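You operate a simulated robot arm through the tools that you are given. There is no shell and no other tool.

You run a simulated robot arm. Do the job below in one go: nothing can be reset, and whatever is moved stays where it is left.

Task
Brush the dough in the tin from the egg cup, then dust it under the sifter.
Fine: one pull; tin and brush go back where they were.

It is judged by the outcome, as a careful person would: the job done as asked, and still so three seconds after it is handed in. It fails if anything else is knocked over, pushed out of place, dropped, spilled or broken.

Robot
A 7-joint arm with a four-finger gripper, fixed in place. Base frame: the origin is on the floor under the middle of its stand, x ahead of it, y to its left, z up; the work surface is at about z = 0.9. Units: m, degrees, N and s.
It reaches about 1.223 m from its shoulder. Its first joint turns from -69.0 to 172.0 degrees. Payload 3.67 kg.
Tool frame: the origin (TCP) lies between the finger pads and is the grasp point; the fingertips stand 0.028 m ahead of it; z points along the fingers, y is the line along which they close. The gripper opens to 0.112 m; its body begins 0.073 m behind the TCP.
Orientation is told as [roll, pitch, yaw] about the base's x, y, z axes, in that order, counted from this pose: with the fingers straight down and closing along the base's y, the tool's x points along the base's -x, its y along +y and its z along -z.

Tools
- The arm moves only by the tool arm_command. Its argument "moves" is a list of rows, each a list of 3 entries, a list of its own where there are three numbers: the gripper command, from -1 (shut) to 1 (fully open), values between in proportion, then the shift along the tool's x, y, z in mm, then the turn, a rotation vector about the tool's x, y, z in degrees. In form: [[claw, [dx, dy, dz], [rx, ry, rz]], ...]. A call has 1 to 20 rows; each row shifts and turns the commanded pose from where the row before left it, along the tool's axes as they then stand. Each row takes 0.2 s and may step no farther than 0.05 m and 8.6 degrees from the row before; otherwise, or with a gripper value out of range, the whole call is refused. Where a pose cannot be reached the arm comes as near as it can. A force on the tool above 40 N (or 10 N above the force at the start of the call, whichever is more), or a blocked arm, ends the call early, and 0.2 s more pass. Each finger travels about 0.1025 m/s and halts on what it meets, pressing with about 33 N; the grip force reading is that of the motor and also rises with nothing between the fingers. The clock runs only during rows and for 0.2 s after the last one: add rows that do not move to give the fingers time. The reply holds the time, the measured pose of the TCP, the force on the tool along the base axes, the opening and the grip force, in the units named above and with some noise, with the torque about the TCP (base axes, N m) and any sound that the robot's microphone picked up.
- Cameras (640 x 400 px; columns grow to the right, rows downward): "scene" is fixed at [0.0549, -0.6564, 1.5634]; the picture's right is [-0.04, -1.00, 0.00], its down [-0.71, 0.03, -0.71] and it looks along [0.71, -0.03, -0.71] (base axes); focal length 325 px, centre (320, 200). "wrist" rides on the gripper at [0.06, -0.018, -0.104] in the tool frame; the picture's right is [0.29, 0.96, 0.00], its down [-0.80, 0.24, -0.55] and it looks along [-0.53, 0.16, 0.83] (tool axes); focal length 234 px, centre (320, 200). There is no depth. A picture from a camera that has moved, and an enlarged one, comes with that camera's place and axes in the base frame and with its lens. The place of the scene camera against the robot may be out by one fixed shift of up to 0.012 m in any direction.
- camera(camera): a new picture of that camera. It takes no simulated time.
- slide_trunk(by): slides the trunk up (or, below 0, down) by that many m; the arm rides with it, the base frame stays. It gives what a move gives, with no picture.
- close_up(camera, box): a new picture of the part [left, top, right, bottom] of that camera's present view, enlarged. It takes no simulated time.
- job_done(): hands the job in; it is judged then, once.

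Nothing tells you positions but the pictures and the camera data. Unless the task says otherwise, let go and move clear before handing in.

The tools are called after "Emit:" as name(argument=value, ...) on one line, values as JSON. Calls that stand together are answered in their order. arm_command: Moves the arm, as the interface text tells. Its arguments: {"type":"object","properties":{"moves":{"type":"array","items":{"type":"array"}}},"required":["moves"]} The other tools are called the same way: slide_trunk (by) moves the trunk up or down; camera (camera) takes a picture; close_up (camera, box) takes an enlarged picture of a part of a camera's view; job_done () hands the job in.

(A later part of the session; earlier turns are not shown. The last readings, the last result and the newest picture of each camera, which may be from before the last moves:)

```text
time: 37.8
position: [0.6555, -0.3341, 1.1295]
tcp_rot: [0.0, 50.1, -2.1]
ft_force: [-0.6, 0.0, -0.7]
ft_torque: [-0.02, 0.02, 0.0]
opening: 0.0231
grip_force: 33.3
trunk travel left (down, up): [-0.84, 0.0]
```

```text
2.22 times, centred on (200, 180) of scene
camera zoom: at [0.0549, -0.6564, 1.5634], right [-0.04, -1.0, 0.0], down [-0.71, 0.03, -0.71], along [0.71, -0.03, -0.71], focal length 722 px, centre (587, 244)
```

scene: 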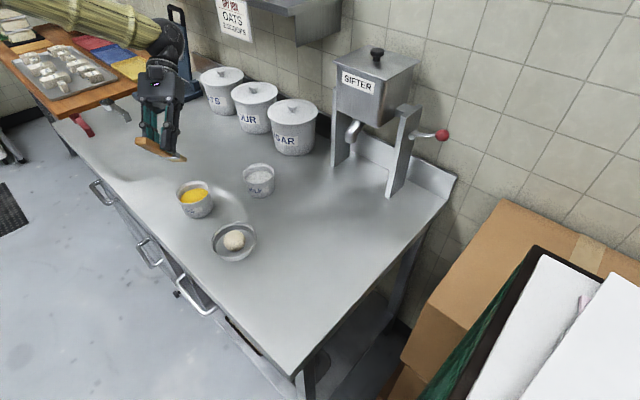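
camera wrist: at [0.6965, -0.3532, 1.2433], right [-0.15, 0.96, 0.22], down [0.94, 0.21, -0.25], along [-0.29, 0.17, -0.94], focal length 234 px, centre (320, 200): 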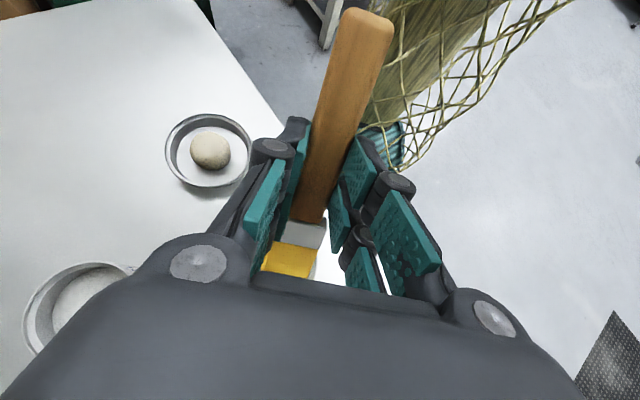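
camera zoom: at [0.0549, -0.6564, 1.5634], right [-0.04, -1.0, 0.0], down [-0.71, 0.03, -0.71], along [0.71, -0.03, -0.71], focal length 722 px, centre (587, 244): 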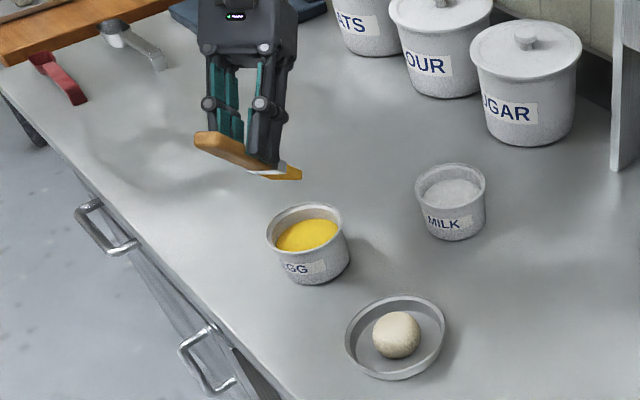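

Bristles are coated, and cup, milk and tin are undisturbed. Now I'll carry the brush over the dough (centre about (0.560, -0.458)), staying well above it.

Emit:
arm_command(moves=[[-1, [14.7, -24.9, 23.7], [0, 0, 0]], [-1, [14.7, -24.9, 23.7], [0, 0, 0]], [-1, [14.7, -24.9, 23.7], [0, 0, 0]], [-1, [14.7, -24.9, 23.7], [0, 0, 0]], [-1, [14.7, -24.9, 23.7], [0, 0, 0]], [-1, [0, 0, 0], [0, 0, 0]], [-1, [0, 0, 0], [0, 0, 0]]])

Emit:
camera(camera="wrist")

Emit:
close_up(camera="scene", box=[150, 150, 310, 290])

```text
time: 39.4
position: [0.5113, -0.4546, 1.1114]
tcp_rot: [-0.1, 50.1, -2.0]
ft_force: [-0.2, -0.9, -0.9]
ft_torque: [0.0, 0.02, -0.02]
opening: 0.0233
grip_force: 33.1
trunk travel left (down, up): [-0.84, 0.0]
```

```text
taken
camera wrist: at [0.5527, -0.473, 1.2252], right [-0.15, 0.96, 0.22], down [0.94, 0.21, -0.25], along [-0.29, 0.17, -0.94], focal length 234 px, centre (320, 200)
```

wrist: 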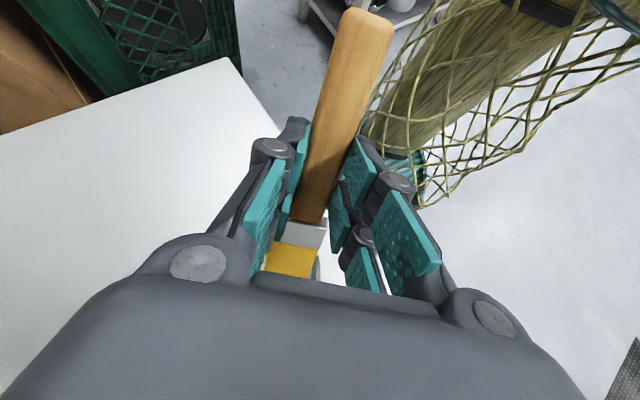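

```text
2.86 times, centred on (230, 220) of scene
camera zoom: at [0.0549, -0.6564, 1.5634], right [-0.04, -1.0, 0.0], down [-0.71, 0.03, -0.71], along [0.71, -0.03, -0.71], focal length 928 px, centre (577, 143)
```

zoom: 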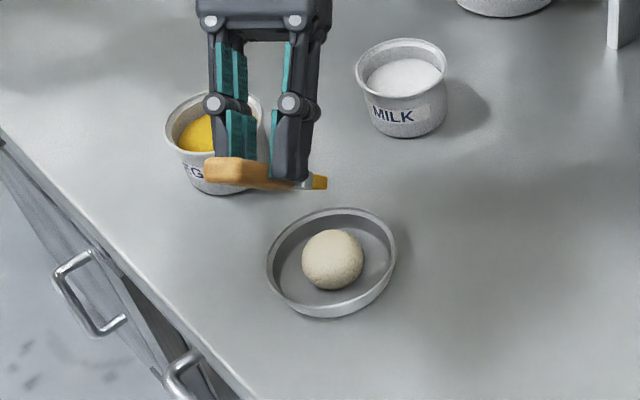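

The brush is just above the dough but sits a few mm too far left of its centre. I'll shift right, lower to a couple of centimetres above the dough, and look again.

Emit:
arm_command(moves=[[-1, [-15.6, -3.3, 7.8], [0, 0, 0]], [-1, [-15.6, -3.3, 7.8], [0, 0, 0]], [-1, [0, 0, 0], [0, 0, 0]], [-1, [0, 0, 0], [0, 0, 0]]])

Emit:
close_up(camera="scene", box=[195, 190, 275, 270])

Emit:
close_up(camera="wrist", box=[240, 200, 380, 300])

```text
time: 40.4
position: [0.5183, -0.4616, 1.0759]
tcp_rot: [0.0, 49.9, -2.0]
ft_force: [0.6, 0.2, -0.1]
ft_torque: [-0.01, 0.02, 0.0]
opening: 0.023
grip_force: 33.0
trunk travel left (down, up): [-0.84, 0.0]
```

```text
5.00 times, centred on (235, 230) of scene
camera zoom: at [0.0549, -0.6564, 1.5634], right [-0.04, -1.0, 0.0], down [-0.71, 0.03, -0.71], along [0.71, -0.03, -0.71], focal length 1624 px, centre (745, 50)
```

zoom: 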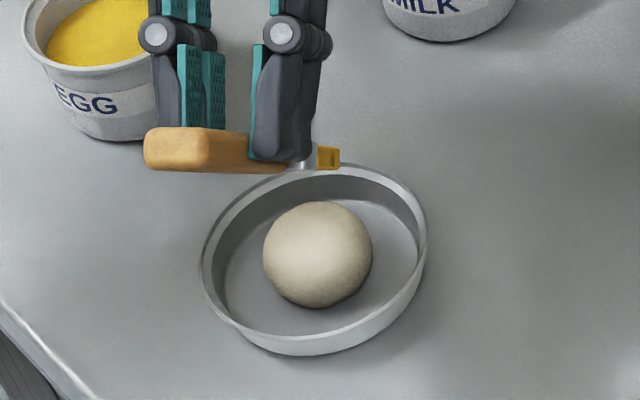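

```text
4.00 times, centred on (310, 250) of wrist
camera zoom: at [0.5606, -0.4801, 1.1892], right [-0.15, 0.96, 0.22], down [0.94, 0.21, -0.25], along [-0.29, 0.17, -0.94], focal length 937 px, centre (360, 0)
```

zoom: 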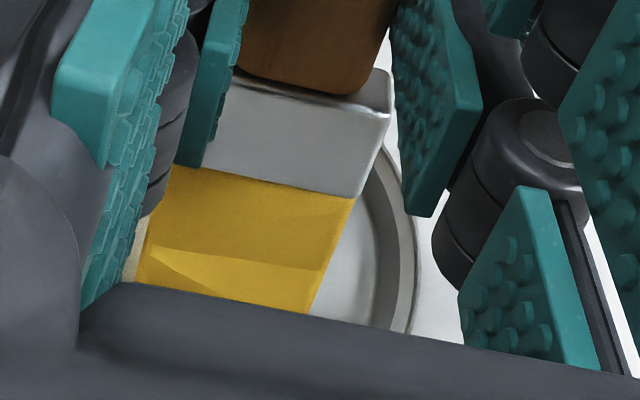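

The bristles are now nearly centred over the dough, which is a ball about 0.053 m across. I'll bring the tip over its crown and lower gently in small steps, watching the force.

Emit:
arm_command(moves=[[-1, [-5.1, -1.2, 9.5], [0, 0, 0]], [-1, [-5.1, -1.2, 9.5], [0, 0, 0]], [-1, [0, 0, 0], [0, 0, 0]], [-1, [0, 0, 0], [0, 0, 0]]])

Emit:
close_up(camera="scene", box=[205, 200, 265, 260])

Emit:
close_up(camera="wrist", box=[240, 200, 380, 300])

```text
time: 41.4
position: [0.5107, -0.464, 1.0562]
tcp_rot: [-0.1, 50.0, -1.9]
ft_force: [-0.3, 0.7, -0.5]
ft_torque: [-0.02, 0.01, 0.0]
opening: 0.0232
grip_force: 33.2
trunk travel left (down, up): [-0.84, 0.0]
```

```text
6.67 times, centred on (235, 230) of scene
camera zoom: at [0.0549, -0.6564, 1.5634], right [-0.04, -1.0, 0.0], down [-0.71, 0.03, -0.71], along [0.71, -0.03, -0.71], focal length 2165 px, centre (887, 0)
```

zoom: 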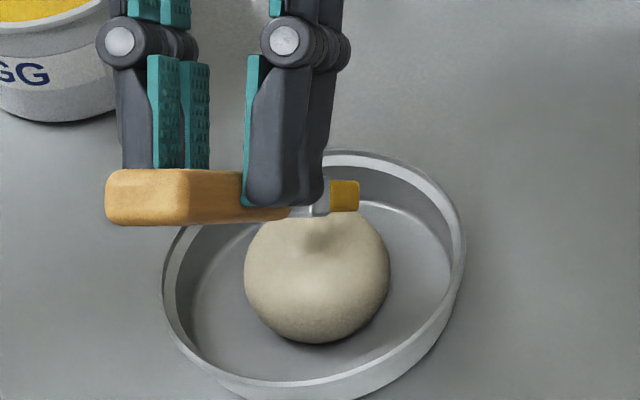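

```text
4.00 times, centred on (310, 250) of wrist
camera zoom: at [0.5532, -0.4821, 1.1699], right [-0.15, 0.96, 0.22], down [0.94, 0.21, -0.25], along [-0.29, 0.17, -0.94], focal length 937 px, centre (360, 0)
```

zoom: 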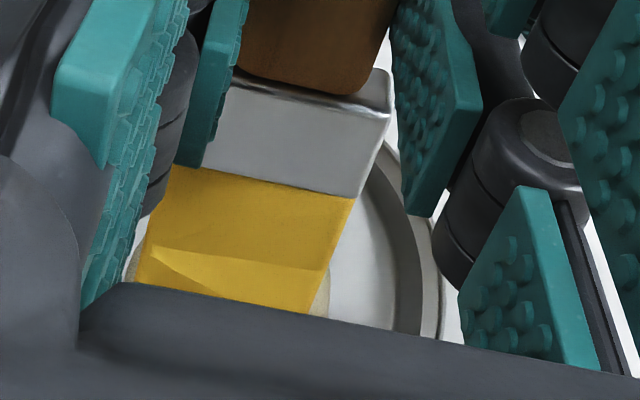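

The bristles are about 7 mm above the crown with no contact yet. I'll step down gently.

Emit:
arm_command(moves=[[-1, [-2.3, 0, 1.93], [0, 0, 0]], [-1, [-2.3, 0, 1.93], [0, 0, 0]], [-1, [0, 0, 0], [0, 0, 0]]])

Emit:
close_up(camera="scene", box=[205, 200, 265, 260])

```text
time: 42.2
position: [0.5111, -0.4649, 1.05]
tcp_rot: [0.0, 50.0, -2.1]
ft_force: [0.1, -0.5, -1.3]
ft_torque: [-0.01, 0.02, 0.04]
opening: 0.0232
grip_force: 33.0
trunk travel left (down, up): [-0.84, 0.0]
```

```text
6.67 times, centred on (235, 230) of scene
camera zoom: at [0.0549, -0.6564, 1.5634], right [-0.04, -1.0, 0.0], down [-0.71, 0.03, -0.71], along [0.71, -0.03, -0.71], focal length 2165 px, centre (887, 0)
```

zoom: 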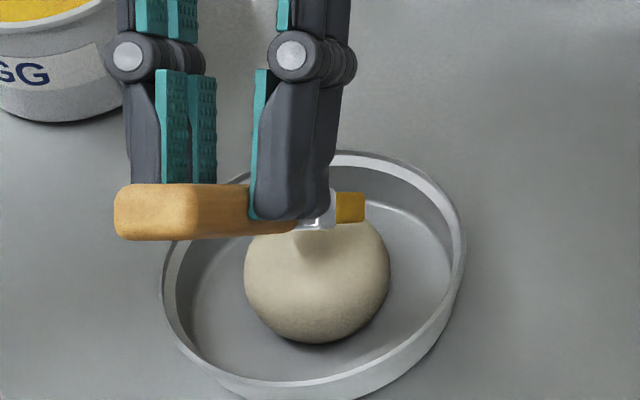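

Emit:
arm_command(moves=[[-1, [-1.5, 0, 1.3], [0, 0, 0]], [-1, [-1.5, 0, 1.3], [0, 0, 0]], [-1, [0, 0, 0], [0, 0, 0]]])

Emit:
close_up(camera="scene", box=[205, 200, 265, 260])

Emit:
close_up(camera="wrist", box=[240, 200, 380, 300])

```text
time: 43.0
position: [0.5111, -0.4642, 1.0467]
tcp_rot: [-0.1, 50.0, -2.1]
ft_force: [0.0, -0.7, -0.6]
ft_torque: [0.0, -0.01, 0.03]
opening: 0.0233
grip_force: 33.1
trunk travel left (down, up): [-0.84, 0.0]
```

```text
6.67 times, centred on (235, 230) of scene
camera zoom: at [0.0549, -0.6564, 1.5634], right [-0.04, -1.0, 0.0], down [-0.71, 0.03, -0.71], along [0.71, -0.03, -0.71], focal length 2165 px, centre (887, 0)
```

zoom: 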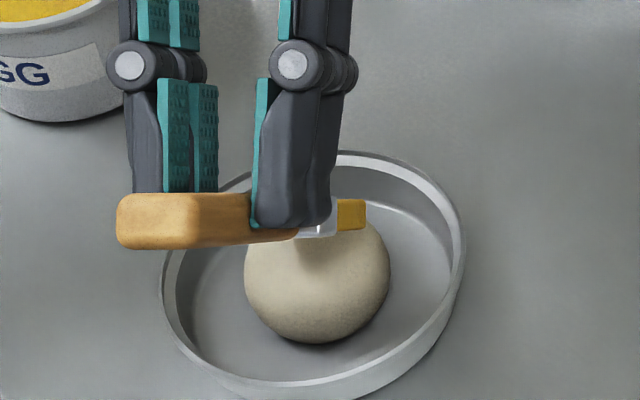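

```text
4.00 times, centred on (310, 250) of wrist
camera zoom: at [0.5524, -0.483, 1.1603], right [-0.15, 0.96, 0.22], down [0.94, 0.21, -0.25], along [-0.29, 0.17, -0.94], focal length 937 px, centre (360, 0)
```

zoom: 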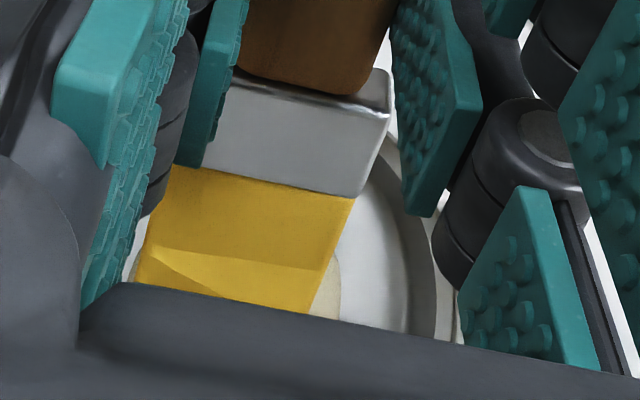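

Emit:
arm_command(moves=[[-1, [-1.5, 0, 1.3], [0, 0, 0]], [-1, [-1.5, 0, 1.3], [0, 0, 0]], [-1, [0, 0, 0], [0, 0, 0]]])

Emit:
close_up(camera="scene", box=[205, 200, 265, 260])

Emit:
close_up(camera="wrist", box=[240, 200, 380, 300])

```text
time: 43.8
position: [0.511, -0.4636, 1.0437]
tcp_rot: [0.0, 50.1, -2.0]
ft_force: [0.4, 0.0, 0.5]
ft_torque: [0.02, 0.01, 0.04]
opening: 0.0233
grip_force: 32.9
trunk travel left (down, up): [-0.84, 0.0]
```

```text
6.67 times, centred on (235, 230) of scene
camera zoom: at [0.0549, -0.6564, 1.5634], right [-0.04, -1.0, 0.0], down [-0.71, 0.03, -0.71], along [0.71, -0.03, -0.71], focal length 2165 px, centre (887, 0)
```

zoom: 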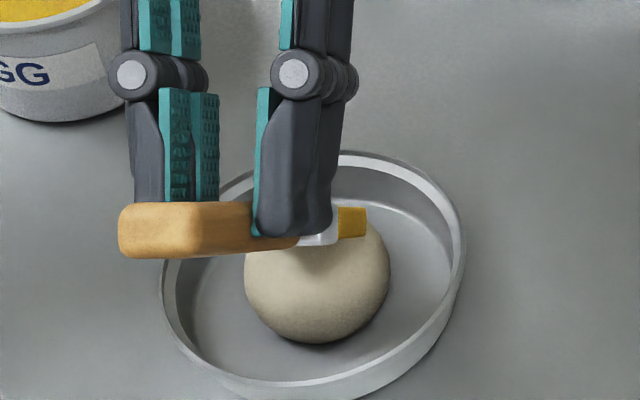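

```text
4.00 times, centred on (310, 250) of wrist
camera zoom: at [0.5526, -0.4824, 1.156], right [-0.15, 0.96, 0.22], down [0.94, 0.21, -0.25], along [-0.29, 0.17, -0.94], focal length 937 px, centre (360, 0)
```

zoom: 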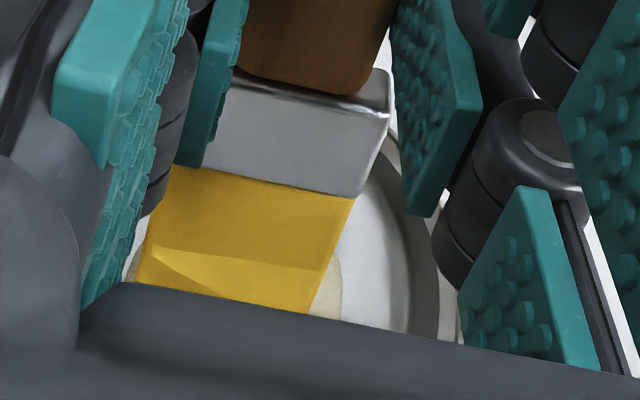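

There is still no measurable force with the bristles at the crown. I'll make one gentle fore-and-aft stroke following the dough's curve and see whether it takes the egg.

Emit:
arm_command(moves=[[-1, [-3.2, 0, -3.8], [0, 0, 0]], [-1, [-4.7, 0, -2.5], [0, 0, 0]], [-1, [4.7, 0, 2.5], [0, 0, 0]], [-1, [3.2, 0, 3.8], [0, 0, 0]], [-1, [3.2, 0, 3.8], [0, 0, 0]], [-1, [1.7, 0, 5.1], [0, 0, 0]], [-1, [0, 0, 0], [0, 0, 0]]])

Emit:
close_up(camera="scene", box=[205, 200, 265, 260])

Emit:
close_up(camera="wrist", box=[240, 200, 380, 300])

```text
time: 45.4
position: [0.5015, -0.463, 1.0407]
tcp_rot: [0.0, 50.0, -1.9]
ft_force: [-0.4, -0.5, -0.3]
ft_torque: [-0.01, -0.01, 0.0]
opening: 0.0233
grip_force: 32.6
trunk travel left (down, up): [-0.84, 0.0]
```

```text
6.67 times, centred on (235, 230) of scene
camera zoom: at [0.0549, -0.6564, 1.5634], right [-0.04, -1.0, 0.0], down [-0.71, 0.03, -0.71], along [0.71, -0.03, -0.71], focal length 2165 px, centre (887, 0)
```

zoom: 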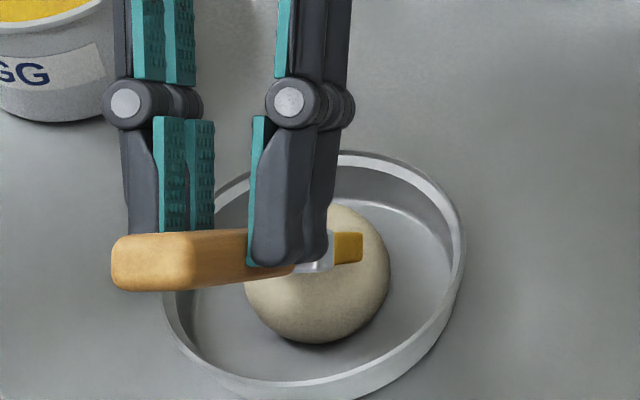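

```text
4.00 times, centred on (310, 250) of wrist
camera zoom: at [0.5425, -0.4822, 1.1541], right [-0.15, 0.96, 0.22], down [0.94, 0.21, -0.25], along [-0.29, 0.17, -0.94], focal length 937 px, centre (360, 0)
```

zoom: 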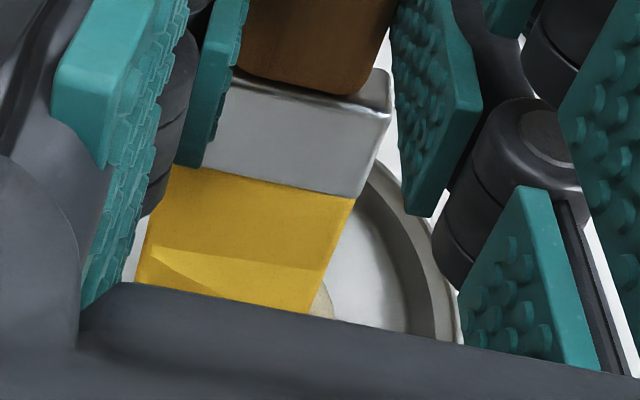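

The dough has not moved and force is still nil, but the brush hides its crown. I'll lift off and look at the dough.

Emit:
arm_command(moves=[[-1, [15.3, 0, -12.9], [0, 0, 0]], [-1, [15.3, 0, -12.9], [0, 0, 0]], [-1, [15.3, 0, -12.9], [0, 0, 0]], [-1, [0, 0, 0], [0, 0, 0]]])

Emit:
close_up(camera="scene", box=[195, 190, 275, 270])

Emit:
close_up(camera="wrist", box=[240, 200, 380, 300])

```text
time: 46.4
position: [0.5004, -0.4638, 1.1001]
tcp_rot: [0.0, 50.0, -2.0]
ft_force: [-0.4, 0.9, -1.5]
ft_torque: [0.01, 0.0, 0.01]
opening: 0.0232
grip_force: 32.9
trunk travel left (down, up): [-0.84, 0.0]
```

```text
5.00 times, centred on (235, 230) of scene
camera zoom: at [0.0549, -0.6564, 1.5634], right [-0.04, -1.0, 0.0], down [-0.71, 0.03, -0.71], along [0.71, -0.03, -0.71], focal length 1624 px, centre (745, 50)
```

zoom: 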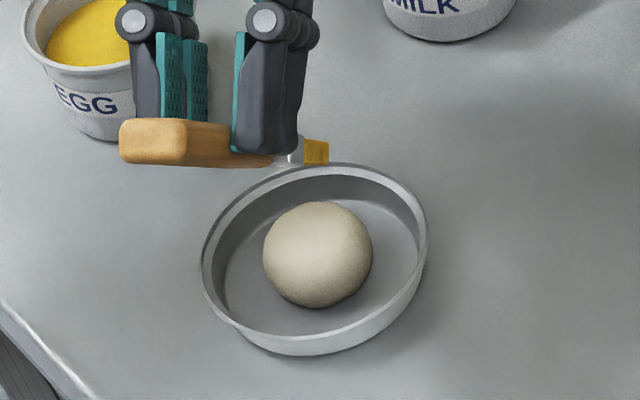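

```text
4.00 times, centred on (310, 250) of wrist
camera zoom: at [0.5429, -0.4816, 1.2132], right [-0.15, 0.96, 0.22], down [0.94, 0.21, -0.25], along [-0.29, 0.17, -0.94], focal length 937 px, centre (360, 0)
```

zoom: 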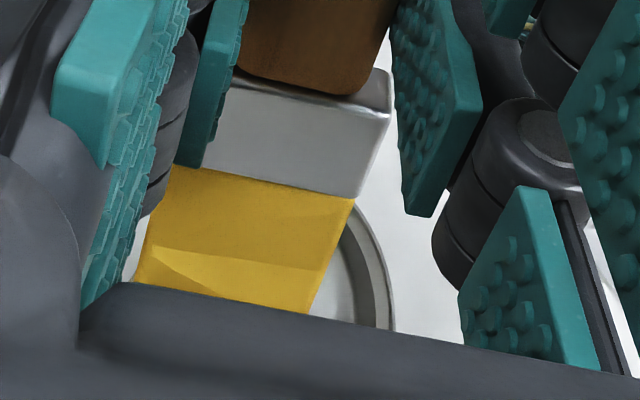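

No egg on the dough yet. Rechecking both views, the dough's centre is lower than I assumed, with its crown near z 0.944, so the brush passed a few mm above it. I'll return over the crown and go a little lower in small steps.

Emit:
arm_command(moves=[[-1, [-17.2, 0.8, 8.8], [0, 0, 0]], [-1, [-17.2, 0.8, 8.8], [0, 0, 0]], [-1, [-17.2, 0.8, 8.8], [0, 0, 0]], [-1, [-1.5, 0, 1.3], [0, 0, 0]], [-1, [-1.5, 0, 1.3], [0, 0, 0]], [-1, [0, 0, 0], [0, 0, 0]]])

Emit:
close_up(camera="scene", box=[205, 200, 265, 260])

Emit:
close_up(camera="wrist", box=[240, 200, 380, 300])

```text
time: 47.8
position: [0.5137, -0.4628, 1.0403]
tcp_rot: [0.0, 49.9, -2.0]
ft_force: [0.2, -0.6, 0.9]
ft_torque: [0.01, -0.01, 0.0]
opening: 0.0233
grip_force: 33.3
trunk travel left (down, up): [-0.84, 0.0]
```

```text
6.67 times, centred on (235, 230) of scene
camera zoom: at [0.0549, -0.6564, 1.5634], right [-0.04, -1.0, 0.0], down [-0.71, 0.03, -0.71], along [0.71, -0.03, -0.71], focal length 2165 px, centre (887, 0)
```

zoom: 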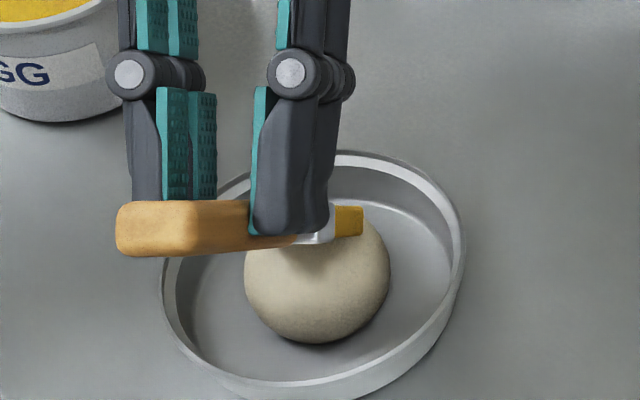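

```text
4.00 times, centred on (310, 250) of wrist
camera zoom: at [0.5552, -0.4806, 1.1536], right [-0.15, 0.96, 0.22], down [0.94, 0.21, -0.25], along [-0.29, 0.17, -0.94], focal length 937 px, centre (360, 0)
```

zoom: 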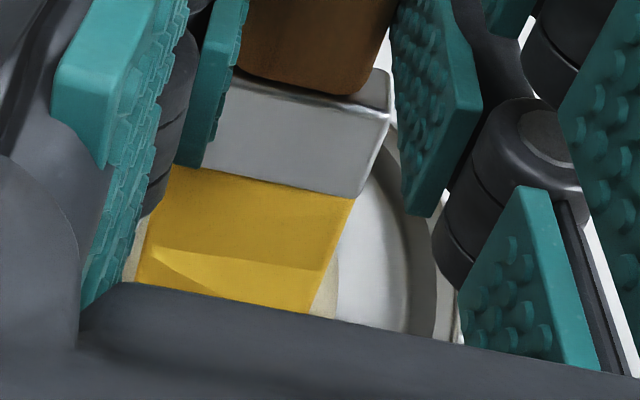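

Emit:
arm_command(moves=[[-1, [-1.5, 0, 1.3], [0, 0, 0]], [-1, [-1.5, 0, 1.3], [0, 0, 0]], [-1, [0, 0, 0], [0, 0, 0]]])

Emit:
close_up(camera="scene", box=[205, 200, 265, 260])

```text
time: 48.6
position: [0.5136, -0.4618, 1.0369]
tcp_rot: [-0.2, 50.0, -2.1]
ft_force: [-0.3, -0.7, 13.3]
ft_torque: [0.35, -0.54, -0.01]
opening: 0.0237
grip_force: 33.0
trunk travel left (down, up): [-0.84, 0.0]
```

```text
6.67 times, centred on (235, 230) of scene
camera zoom: at [0.0549, -0.6564, 1.5634], right [-0.04, -1.0, 0.0], down [-0.71, 0.03, -0.71], along [0.71, -0.03, -0.71], focal length 2165 px, centre (887, 0)
```

zoom: 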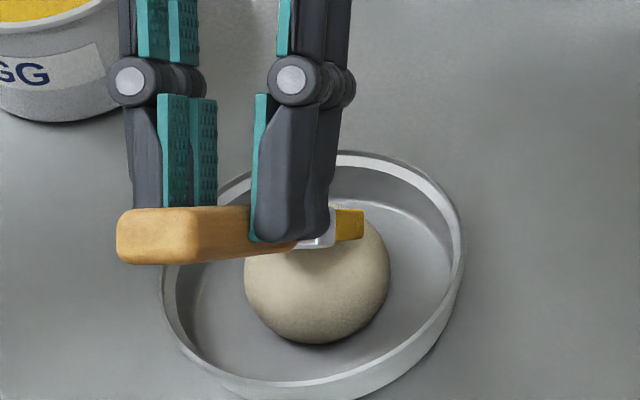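

Contact made, at about 13 N, which is firmer than I want. I'll ease off about 1.5 mm and re-read.

Emit:
arm_command(moves=[[-1, [1.1, 0, -0.95], [0, 0, 0]], [-1, [0, 0, 0], [0, 0, 0]], [-1, [0, 0, 0], [0, 0, 0]]])

Emit:
close_up(camera="scene", box=[215, 210, 255, 250])

Emit:
close_up(camera="wrist", box=[250, 220, 350, 290])

```text
time: 49.4
position: [0.5139, -0.4616, 1.0373]
tcp_rot: [0.0, 49.9, -2.1]
ft_force: [-0.3, 0.0, 2.4]
ft_torque: [-0.09, -0.09, -0.01]
opening: 0.0232
grip_force: 33.1
trunk travel left (down, up): [-0.84, 0.0]
```

```text
10.00 times, centred on (235, 230) of scene
camera zoom: at [0.0549, -0.6564, 1.5634], right [-0.04, -1.0, 0.0], down [-0.71, 0.03, -0.71], along [0.71, -0.03, -0.71], focal length 3247 px, centre (1170, -100)
```

zoom: 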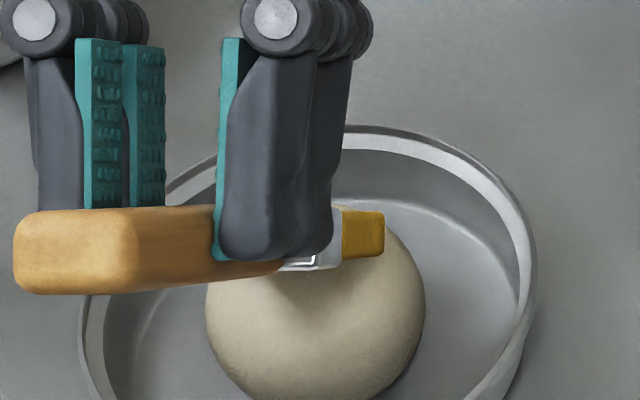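

```text
5.71 times, centred on (300, 255) of wrist
camera zoom: at [0.5553, -0.4801, 1.1511], right [-0.15, 0.96, 0.22], down [0.94, 0.21, -0.25], along [-0.29, 0.17, -0.94], focal length 1338 px, centre (434, -114)
```

zoom: 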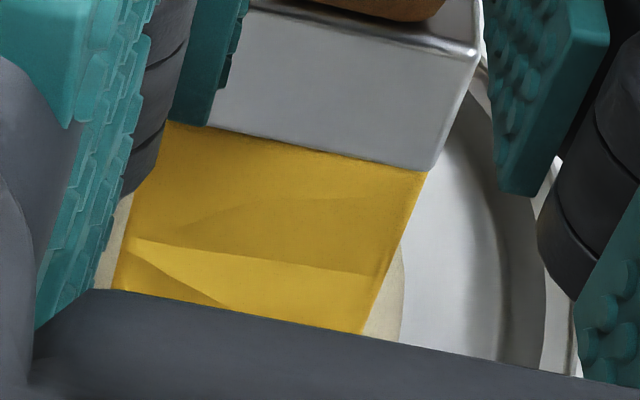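

Now contact is light, about 2.4 N. I'll draw the bristles back across the crown following its curve.

Emit:
arm_command(moves=[[-1, [2.35, 0, 3.25], [0, 0, 0]], [-1, [1.88, 0, 3.64], [0, 0, 0]], [-1, [0, 0, 0], [0, 0, 0]]])

Emit:
close_up(camera="scene", box=[205, 200, 265, 260])

Emit:
close_up(camera="wrist", box=[250, 220, 350, 290])

```text
time: 50.2
position: [0.5065, -0.4621, 1.0369]
tcp_rot: [0.0, 50.1, -2.2]
ft_force: [3.1, 0.1, 9.6]
ft_torque: [-0.25, -0.73, 0.01]
opening: 0.0233
grip_force: 32.3
trunk travel left (down, up): [-0.84, 0.0]
```

```text
6.67 times, centred on (235, 230) of scene
camera zoom: at [0.0549, -0.6564, 1.5634], right [-0.04, -1.0, 0.0], down [-0.71, 0.03, -0.71], along [0.71, -0.03, -0.71], focal length 2165 px, centre (887, 0)
```

zoom: 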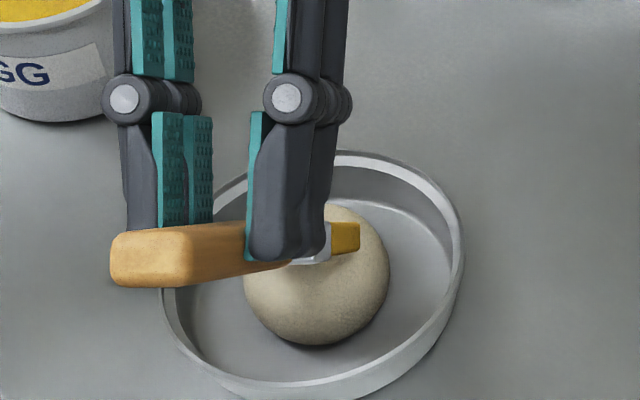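

```text
5.71 times, centred on (300, 255) of wrist
camera zoom: at [0.5479, -0.4798, 1.1502], right [-0.15, 0.96, 0.22], down [0.94, 0.21, -0.25], along [-0.29, 0.17, -0.94], focal length 1338 px, centre (434, -114)
```

zoom: 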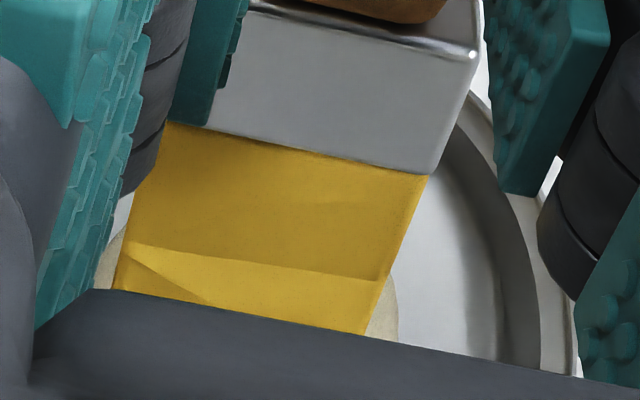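

The bristles are dragging on the dough (about 10 N). I'll lift off and check whether it is glazed.

Emit:
arm_command(moves=[[-1, [7.7, 0, -6.4], [0, 0, 0]], [-1, [15.3, 0, -12.9], [0, 0, 0]], [-1, [15.3, 0, -12.9], [0, 0, 0]], [-1, [0, 0, 0], [0, 0, 0]]])

Emit:
close_up(camera="scene", box=[205, 200, 265, 260])

```text
time: 51.2
position: [0.506, -0.4616, 1.0863]
tcp_rot: [-0.1, 49.9, -2.0]
ft_force: [-0.1, -0.7, 0.4]
ft_torque: [0.02, 0.0, 0.0]
opening: 0.0232
grip_force: 33.4
trunk travel left (down, up): [-0.84, 0.0]
```

```text
6.67 times, centred on (235, 230) of scene
camera zoom: at [0.0549, -0.6564, 1.5634], right [-0.04, -1.0, 0.0], down [-0.71, 0.03, -0.71], along [0.71, -0.03, -0.71], focal length 2165 px, centre (887, 0)
```

zoom: 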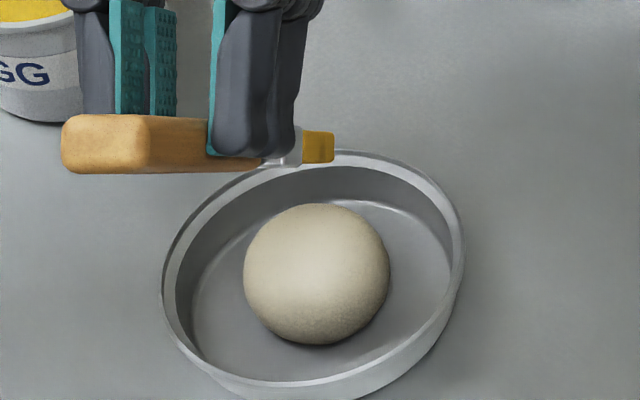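

Emit:
close_up(camera="scene", box=[222, 225, 248, 251])

Emit:
camera(camera="scene")

```text
15.38 times, centred on (235, 238) of scene
camera zoom: at [0.0549, -0.6564, 1.5634], right [-0.04, -1.0, 0.0], down [-0.71, 0.03, -0.71], along [0.71, -0.03, -0.71], focal length 4996 px, centre (1628, -385)
```

zoom: 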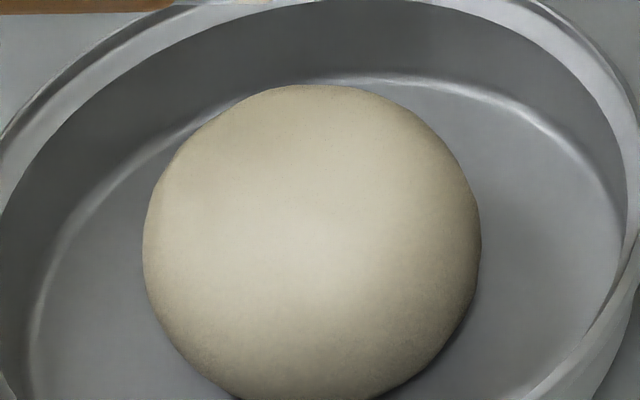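

```text
taken
```

scene: 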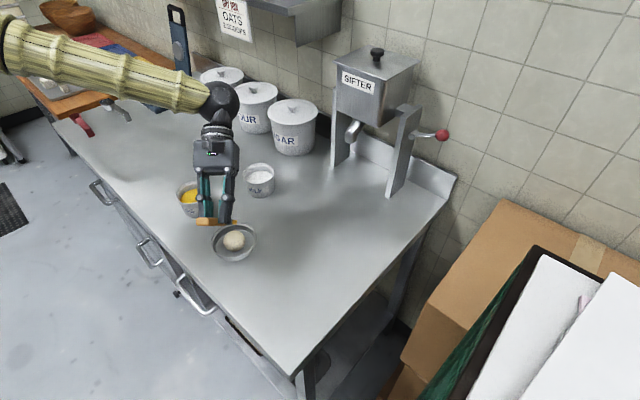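

The dough looks nearly unchanged, so it likely needs more brushing. I'll come back to light contact at the crown and make several gentle strokes side to side.

Emit:
arm_command(moves=[[-1, [-20.1, 0, 14.4], [0, 0, 0]], [-1, [-20.1, 0, 14.4], [0, 0, 0]], [-1, [0, 0, 0], [0, 0, 0]], [-1, [0, -4, 0], [0, 0, 0]], [-1, [0, -4, 0], [0, 0, 0]], [-1, [0, 4, 0], [0, 0, 0]], [-1, [0, 4, 0], [0, 0, 0]], [-1, [0, 4, 0], [0, 0, 0]], [-1, [0, 4, 0], [0, 0, 0]], [-1, [0, -4, 0], [0, 0, 0]], [-1, [0, -4, 0], [0, 0, 0]]])

Emit:
close_up(camera="scene", box=[205, 200, 265, 260])

```text
time: 53.6
position: [0.5098, -0.4621, 1.0368]
tcp_rot: [0.1, 50.1, -2.0]
ft_force: [-0.3, 0.1, 1.9]
ft_torque: [0.02, -0.13, 0.02]
opening: 0.0231
grip_force: 32.8
trunk travel left (down, up): [-0.84, 0.0]
```

```text
6.67 times, centred on (235, 230) of scene
camera zoom: at [0.0549, -0.6564, 1.5634], right [-0.04, -1.0, 0.0], down [-0.71, 0.03, -0.71], along [0.71, -0.03, -0.71], focal length 2165 px, centre (887, 0)
```

zoom: 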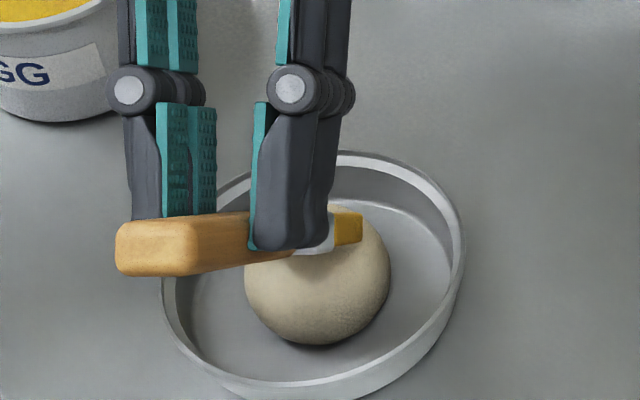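

Emit:
arm_command(moves=[[-1, [-0.46, 0, 0.39], [0, 0, 0]], [-1, [3.33, 0, 5.04], [0, 0, 0]], [-1, [-3.33, 0, -5.04], [0, 0, 0]], [-1, [-4.4, 0, -4.14], [0, 0, 0]], [-1, [4.4, 0, 4.14], [0, 0, 0]], [-1, [3.33, 0, 5.04], [0, 0, 0]], [-1, [-3.33, 0, -5.04], [0, 0, 0]], [-1, [0, 5, 0], [0, 0, 0]], [-1, [0, 5, 0], [0, 0, 0]], [-1, [0, -5, 0], [0, 0, 0]], [-1, [0, -5, 0], [0, 0, 0]], [-1, [0, -5, 0], [0, 0, 0]], [-1, [0, -5, 0], [0, 0, 0]], [-1, [0, 5, 0], [0, 0, 0]], [-1, [0, 5, 0], [0, 0, 0]]])

Emit:
close_up(camera="scene", box=[205, 200, 265, 260])

```text
time: 56.8
position: [0.5097, -0.4623, 1.0355]
tcp_rot: [-0.2, 50.0, -2.1]
ft_force: [-0.8, -1.1, 3.5]
ft_torque: [-0.19, -0.21, -0.09]
opening: 0.0233
grip_force: 32.5
trunk travel left (down, up): [-0.84, 0.0]
```

```text
6.67 times, centred on (235, 230) of scene
camera zoom: at [0.0549, -0.6564, 1.5634], right [-0.04, -1.0, 0.0], down [-0.71, 0.03, -0.71], along [0.71, -0.03, -0.71], focal length 2165 px, centre (887, 0)
```

zoom: 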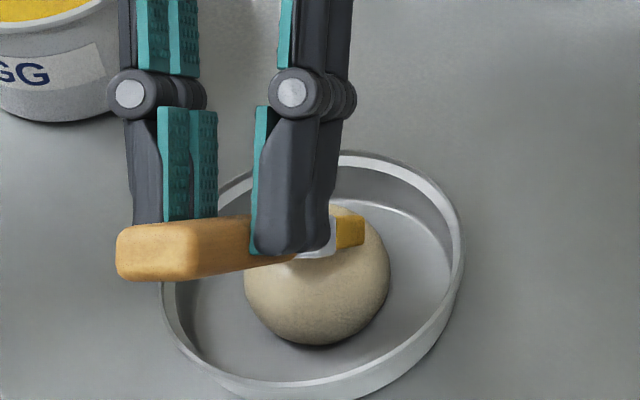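

Emit:
arm_command(moves=[[-1, [7.7, 0, -6.4], [0, 0, 0]], [-1, [15.3, 0, -12.9], [0, 0, 0]], [-1, [15.3, 0, -12.9], [0, 0, 0]], [-1, [0, 0, 0], [0, 0, 0]]])

Emit:
close_up(camera="scene", box=[205, 200, 265, 260])

Emit:
camera(camera="wrist")

```text
time: 57.8
position: [0.5097, -0.4628, 1.0871]
tcp_rot: [0.0, 50.0, -1.9]
ft_force: [0.6, 0.0, 0.3]
ft_torque: [-0.03, -0.01, -0.05]
opening: 0.0234
grip_force: 33.3
trunk travel left (down, up): [-0.84, 0.0]
```

```text
6.67 times, centred on (235, 230) of scene
camera zoom: at [0.0549, -0.6564, 1.5634], right [-0.04, -1.0, 0.0], down [-0.71, 0.03, -0.71], along [0.71, -0.03, -0.71], focal length 2165 px, centre (887, 0)
```

zoom: 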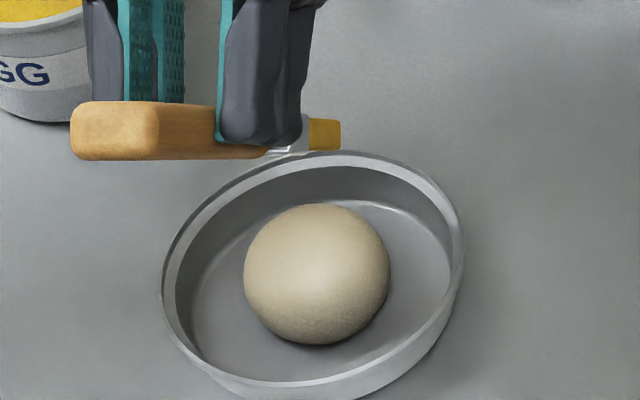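

```text
taken
camera wrist: at [0.5519, -0.4812, 1.2005], right [-0.15, 0.96, 0.22], down [0.94, 0.21, -0.25], along [-0.29, 0.17, -0.94], focal length 234 px, centre (320, 200)
```

wrist: 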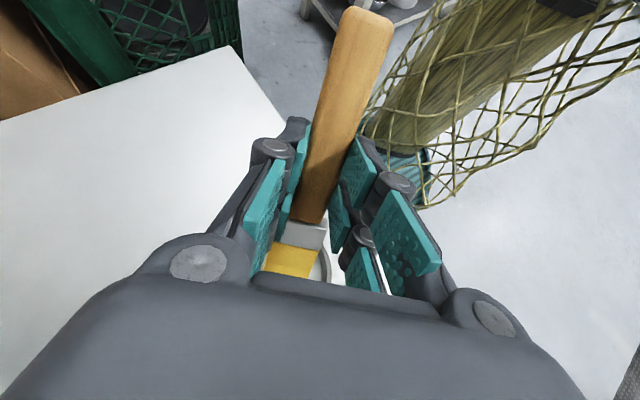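

Emit:
close_up(camera="scene", box=[222, 225, 248, 251])

```text
15.38 times, centred on (235, 238) of scene
camera zoom: at [0.0549, -0.6564, 1.5634], right [-0.04, -1.0, 0.0], down [-0.71, 0.03, -0.71], along [0.71, -0.03, -0.71], focal length 4996 px, centre (1628, -385)
```

zoom: 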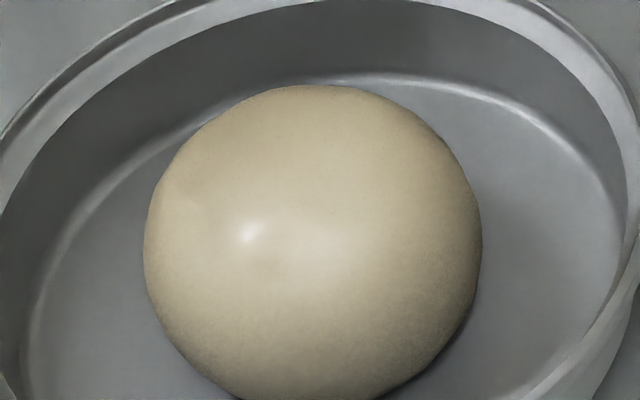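

The dough is taking on a glossy, slightly yellow sheen, so the strokes are working. I'll do another round to coat it properly.

Emit:
arm_command(moves=[[-1, [-19.5, 0, 16.4], [0, 0, 0]], [-1, [-19.5, 0, 16.4], [0, 0, 0]], [-1, [3.33, 0, 5.04], [0, 0, 0]], [-1, [-3.33, 0, -5.04], [0, 0, 0]], [-1, [-4.4, 0, -4.14], [0, 0, 0]], [-1, [4.4, 0, 4.14], [0, 0, 0]], [-1, [3.33, 0, 5.04], [0, 0, 0]], [-1, [-3.33, 0, -5.04], [0, 0, 0]], [-1, [0, 6, 0], [0, 0, 0]], [-1, [0, 6, 0], [0, 0, 0]], [-1, [0, -6, 0], [0, 0, 0]], [-1, [0, -6, 0], [0, 0, 0]], [-1, [0, -6, 0], [0, 0, 0]], [-1, [0, -6, 0], [0, 0, 0]], [-1, [0, 6, 0], [0, 0, 0]], [-1, [0, 6, 0], [0, 0, 0]], [-1, [7.7, 0, -6.4], [0, 0, 0]], [-1, [15.3, 0, -12.9], [0, 0, 0]], [-1, [15.3, 0, -12.9], [0, 0, 0]], [-1, [0, 0, 0], [0, 0, 0]]])

Emit:
close_up(camera="scene", box=[222, 225, 248, 251])

Emit:
close_up(camera="scene", box=[195, 190, 275, 270])

```text
time: 62.0
position: [0.5096, -0.4609, 1.0855]
tcp_rot: [0.1, 50.0, -2.1]
ft_force: [0.2, -1.0, -0.8]
ft_torque: [-0.01, -0.01, 0.01]
opening: 0.0235
grip_force: 32.7
trunk travel left (down, up): [-0.84, 0.0]
```

```text
15.38 times, centred on (235, 238) of scene
camera zoom: at [0.0549, -0.6564, 1.5634], right [-0.04, -1.0, 0.0], down [-0.71, 0.03, -0.71], along [0.71, -0.03, -0.71], focal length 4996 px, centre (1628, -385)
```

zoom: 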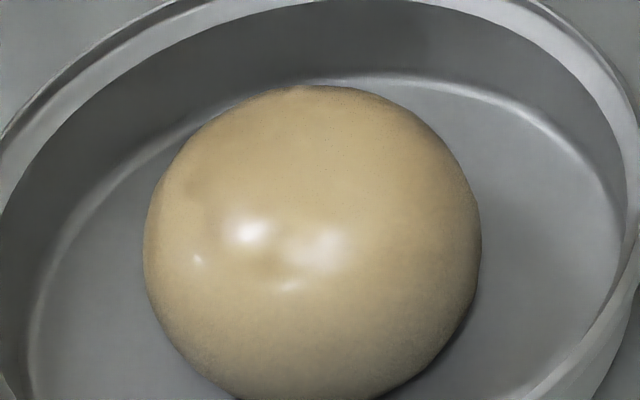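

```text
5.00 times, centred on (235, 230) of scene
camera zoom: at [0.0549, -0.6564, 1.5634], right [-0.04, -1.0, 0.0], down [-0.71, 0.03, -0.71], along [0.71, -0.03, -0.71], focal length 1624 px, centre (745, 50)
```

zoom: 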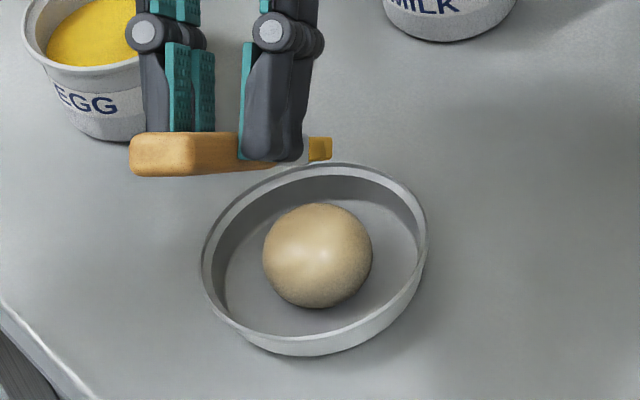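

It is clearly more golden and glossy. One more round, to see whether the coat is full.

Emit:
arm_command(moves=[[-1, [-18.9, 0, 15.9], [0, 0, 0]], [-1, [-18.9, 0, 15.9], [0, 0, 0]], [-1, [3.33, 0, 5.04], [0, 0, 0]], [-1, [-3.33, 0, -5.04], [0, 0, 0]], [-1, [-4.4, 0, -4.14], [0, 0, 0]], [-1, [4.4, 0, 4.14], [0, 0, 0]], [-1, [3.33, 0, 5.04], [0, 0, 0]], [-1, [-3.33, 0, -5.04], [0, 0, 0]], [-1, [0, 6, 0], [0, 0, 0]], [-1, [0, 6, 0], [0, 0, 0]], [-1, [0, -6, 0], [0, 0, 0]], [-1, [0, -6, 0], [0, 0, 0]], [-1, [0, -6, 0], [0, 0, 0]], [-1, [0, -6, 0], [0, 0, 0]], [-1, [0, 6, 0], [0, 0, 0]], [-1, [0, 6, 0], [0, 0, 0]], [-1, [7.7, 0, -6.4], [0, 0, 0]], [-1, [15.3, 0, -12.9], [0, 0, 0]], [-1, [15.3, 0, -12.9], [0, 0, 0]], [-1, [0, 0, 0], [0, 0, 0]]])

Emit:
close_up(camera="scene", box=[222, 225, 248, 251])

Emit:
close_up(camera="scene", box=[195, 190, 275, 270])

```text
time: 66.2
position: [0.5112, -0.4611, 1.0873]
tcp_rot: [0.0, 50.0, -2.2]
ft_force: [-0.5, -0.9, -0.5]
ft_torque: [-0.01, 0.0, 0.0]
opening: 0.0237
grip_force: 32.8
trunk travel left (down, up): [-0.84, 0.0]
```

```text
15.38 times, centred on (235, 238) of scene
camera zoom: at [0.0549, -0.6564, 1.5634], right [-0.04, -1.0, 0.0], down [-0.71, 0.03, -0.71], along [0.71, -0.03, -0.71], focal length 4996 px, centre (1628, -385)
```

zoom: 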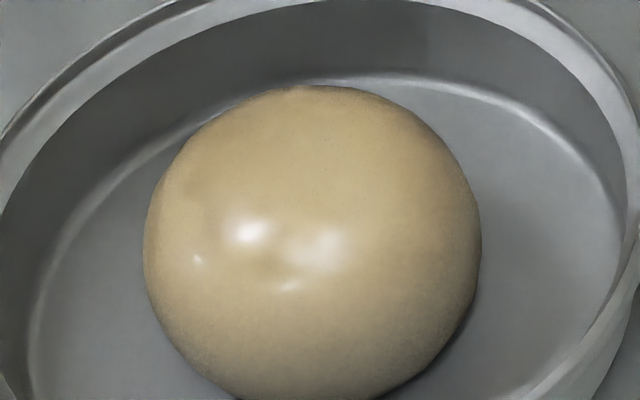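

```text
5.00 times, centred on (235, 230) of scene
camera zoom: at [0.0549, -0.6564, 1.5634], right [-0.04, -1.0, 0.0], down [-0.71, 0.03, -0.71], along [0.71, -0.03, -0.71], focal length 1624 px, centre (745, 50)
```

zoom: 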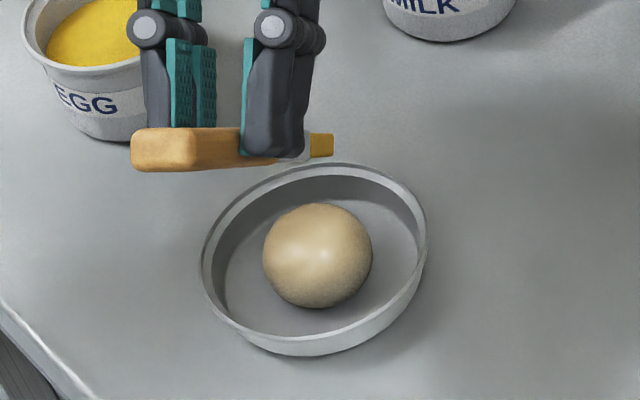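

Emit:
close_up(camera="wrist", box=[240, 200, 380, 300])

```text
4.00 times, centred on (310, 250) of wrist
camera zoom: at [0.5523, -0.4804, 1.2008], right [-0.15, 0.96, 0.22], down [0.94, 0.21, -0.26], along [-0.29, 0.17, -0.94], focal length 937 px, centre (360, 0)
```

zoom: 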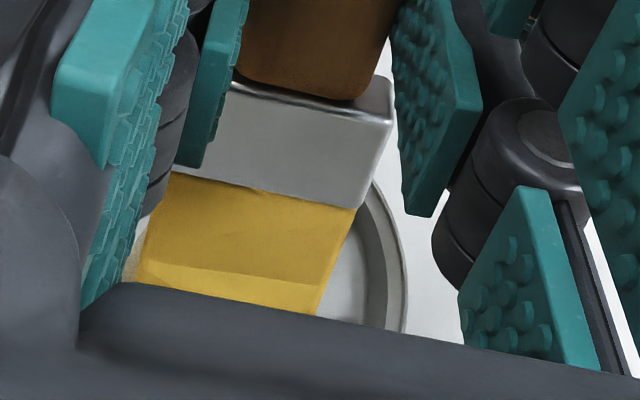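

The dough is evenly glossy and another round made no difference, so the coat is complete. Now I'll take the brush back: rise, level it, return above its spot and restore the original heading.

Emit:
arm_command(moves=[[-1, [23, 0, -19.3], [0, 0, 0]], [-1, [23, 0, -19.3], [0, 0, 0]], [-1, [0, 0, 0], [0, -7.15, 0]], [-1, [0, 0, 0], [0, -7.15, 0]], [-1, [0, 0, 0], [0, -7.15, 0]], [-1, [0, 0, 0], [0, -7.15, 0]], [-1, [0, 0, 0], [0, -7.15, 0]], [-1, [0, 0, 0], [0, -7.15, 0]], [-1, [0, 0, 0], [0, -7.1, 0]], [-1, [22.2, -33.1, 0], [0, 0, 0]], [-1, [22.2, -33.1, 0], [0, 0, 0]], [-1, [22.2, -33.1, 0], [0, 0, 0]], [-1, [0, 0, 0], [0, 0, 7.28]], [-1, [0, 0, 0], [0, 0, 7.28]], [-1, [0, 0, 0], [0, 0, 7.28]], [-1, [0, 0, 0], [0, 0, 7.28]], [-1, [0, 0, 0], [0, 0, 7.28]], [-1, [0, 0, 0], [0, 0, 0]], [-1, [0, 0, 0], [0, 0, 0]]])

Emit:
camera(camera="scene")

Emit:
camera(camera="wrist")

```text
time: 70.2
position: [0.439, -0.5599, 1.1467]
tcp_rot: [0.1, -0.1, -38.4]
ft_force: [-0.3, -0.4, 0.4]
ft_torque: [0.02, 0.0, 0.0]
opening: 0.0228
grip_force: 33.2
trunk travel left (down, up): [-0.84, 0.0]
```

```text
taken
```

scene: 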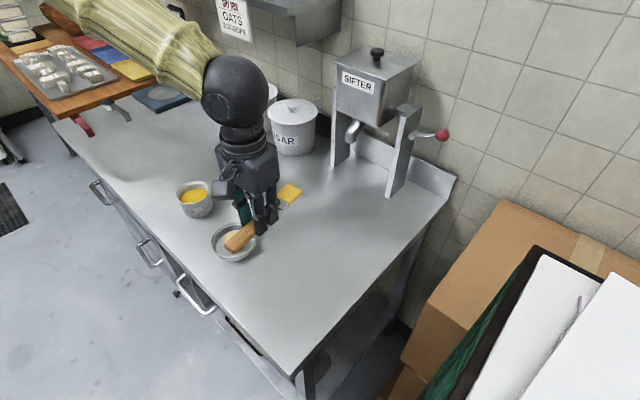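

```text
taken
camera wrist: at [0.3825, -0.5352, 1.2513], right [0.37, 0.93, 0.0], down [0.77, -0.31, 0.55], along [0.51, -0.21, -0.83], focal length 234 px, centre (320, 200)
```

wrist: 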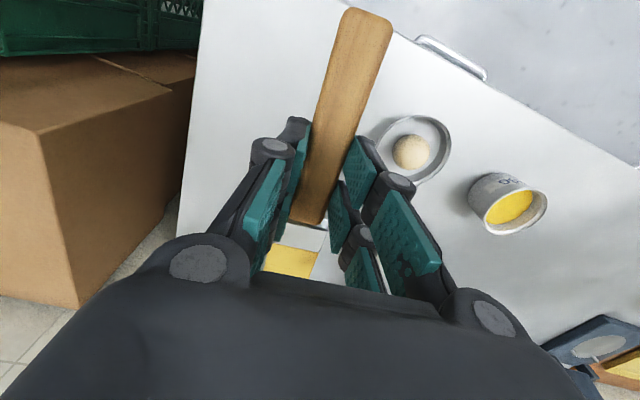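

The brush is level, at the original heading, directly above its spot. I'll lower it to just above the table.

Emit:
arm_command(moves=[[-1, [-0.4, 2.7, 40], [0, 0, 0]], [-1, [0, 0, 45], [0, 0, 0]], [-1, [0, 0, 45], [0, 0, 0]], [-1, [0, 0, 40], [0, 0, 0]], [-1, [0, 0, 25], [0, 0, 0]], [-1, [0, 0, 8], [0, 0, 0]], [-1, [0, 0, 0], [0, 0, 0]]])

Emit:
close_up(camera="scene", box=[200, 200, 340, 320])

```text
time: 71.8
position: [0.4421, -0.5573, 0.9421]
tcp_rot: [0.0, 0.0, -38.4]
ft_force: [0.7, 0.1, -0.9]
ft_torque: [0.02, 0.04, -0.02]
opening: 0.0232
grip_force: 33.3
trunk travel left (down, up): [-0.84, 0.0]
```

```text
3.33 times, centred on (270, 260) of scene
camera zoom: at [0.0549, -0.6564, 1.5634], right [-0.04, -1.0, 0.0], down [-0.71, 0.03, -0.71], along [0.71, -0.03, -0.71], focal length 1082 px, centre (487, 0)
```

zoom: 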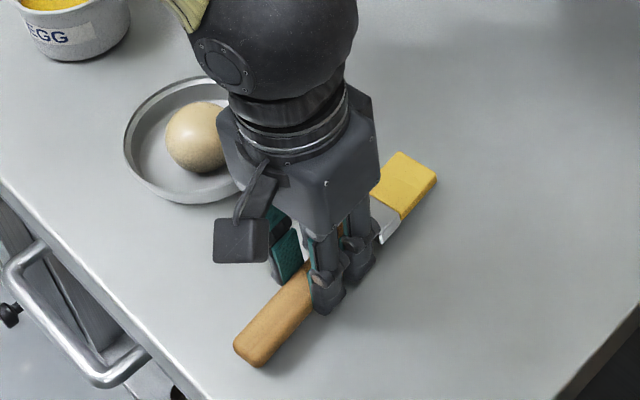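

Emit:
arm_command(moves=[[-1, [0, 0, 5], [0, 0, 0]], [-1, [0, 0, 2.5], [0, 0, 0]], [-1, [0, 0, 0], [0, 0, 0]]])

```text
time: 72.6
position: [0.4423, -0.557, 0.9351]
tcp_rot: [0.0, 0.0, -38.4]
ft_force: [0.3, 0.2, 0.0]
ft_torque: [-0.01, 0.0, 0.01]
opening: 0.0233
grip_force: 33.1
trunk travel left (down, up): [-0.84, 0.0]
```

Emit:
arm_command(moves=[[-1, [0, 0, 1.5], [0, 0, 0]], [-1, [0, 0, 1], [0, 0, 0]], [-1, [0, 0, 0], [0, 0, 0]]])

```text
time: 73.4
position: [0.4409, -0.5586, 0.9339]
tcp_rot: [0.1, -0.2, -38.4]
ft_force: [2.9, -3.4, 13.0]
ft_torque: [0.48, 0.72, 0.1]
opening: 0.0234
grip_force: 32.6
trunk travel left (down, up): [-0.84, 0.0]
```

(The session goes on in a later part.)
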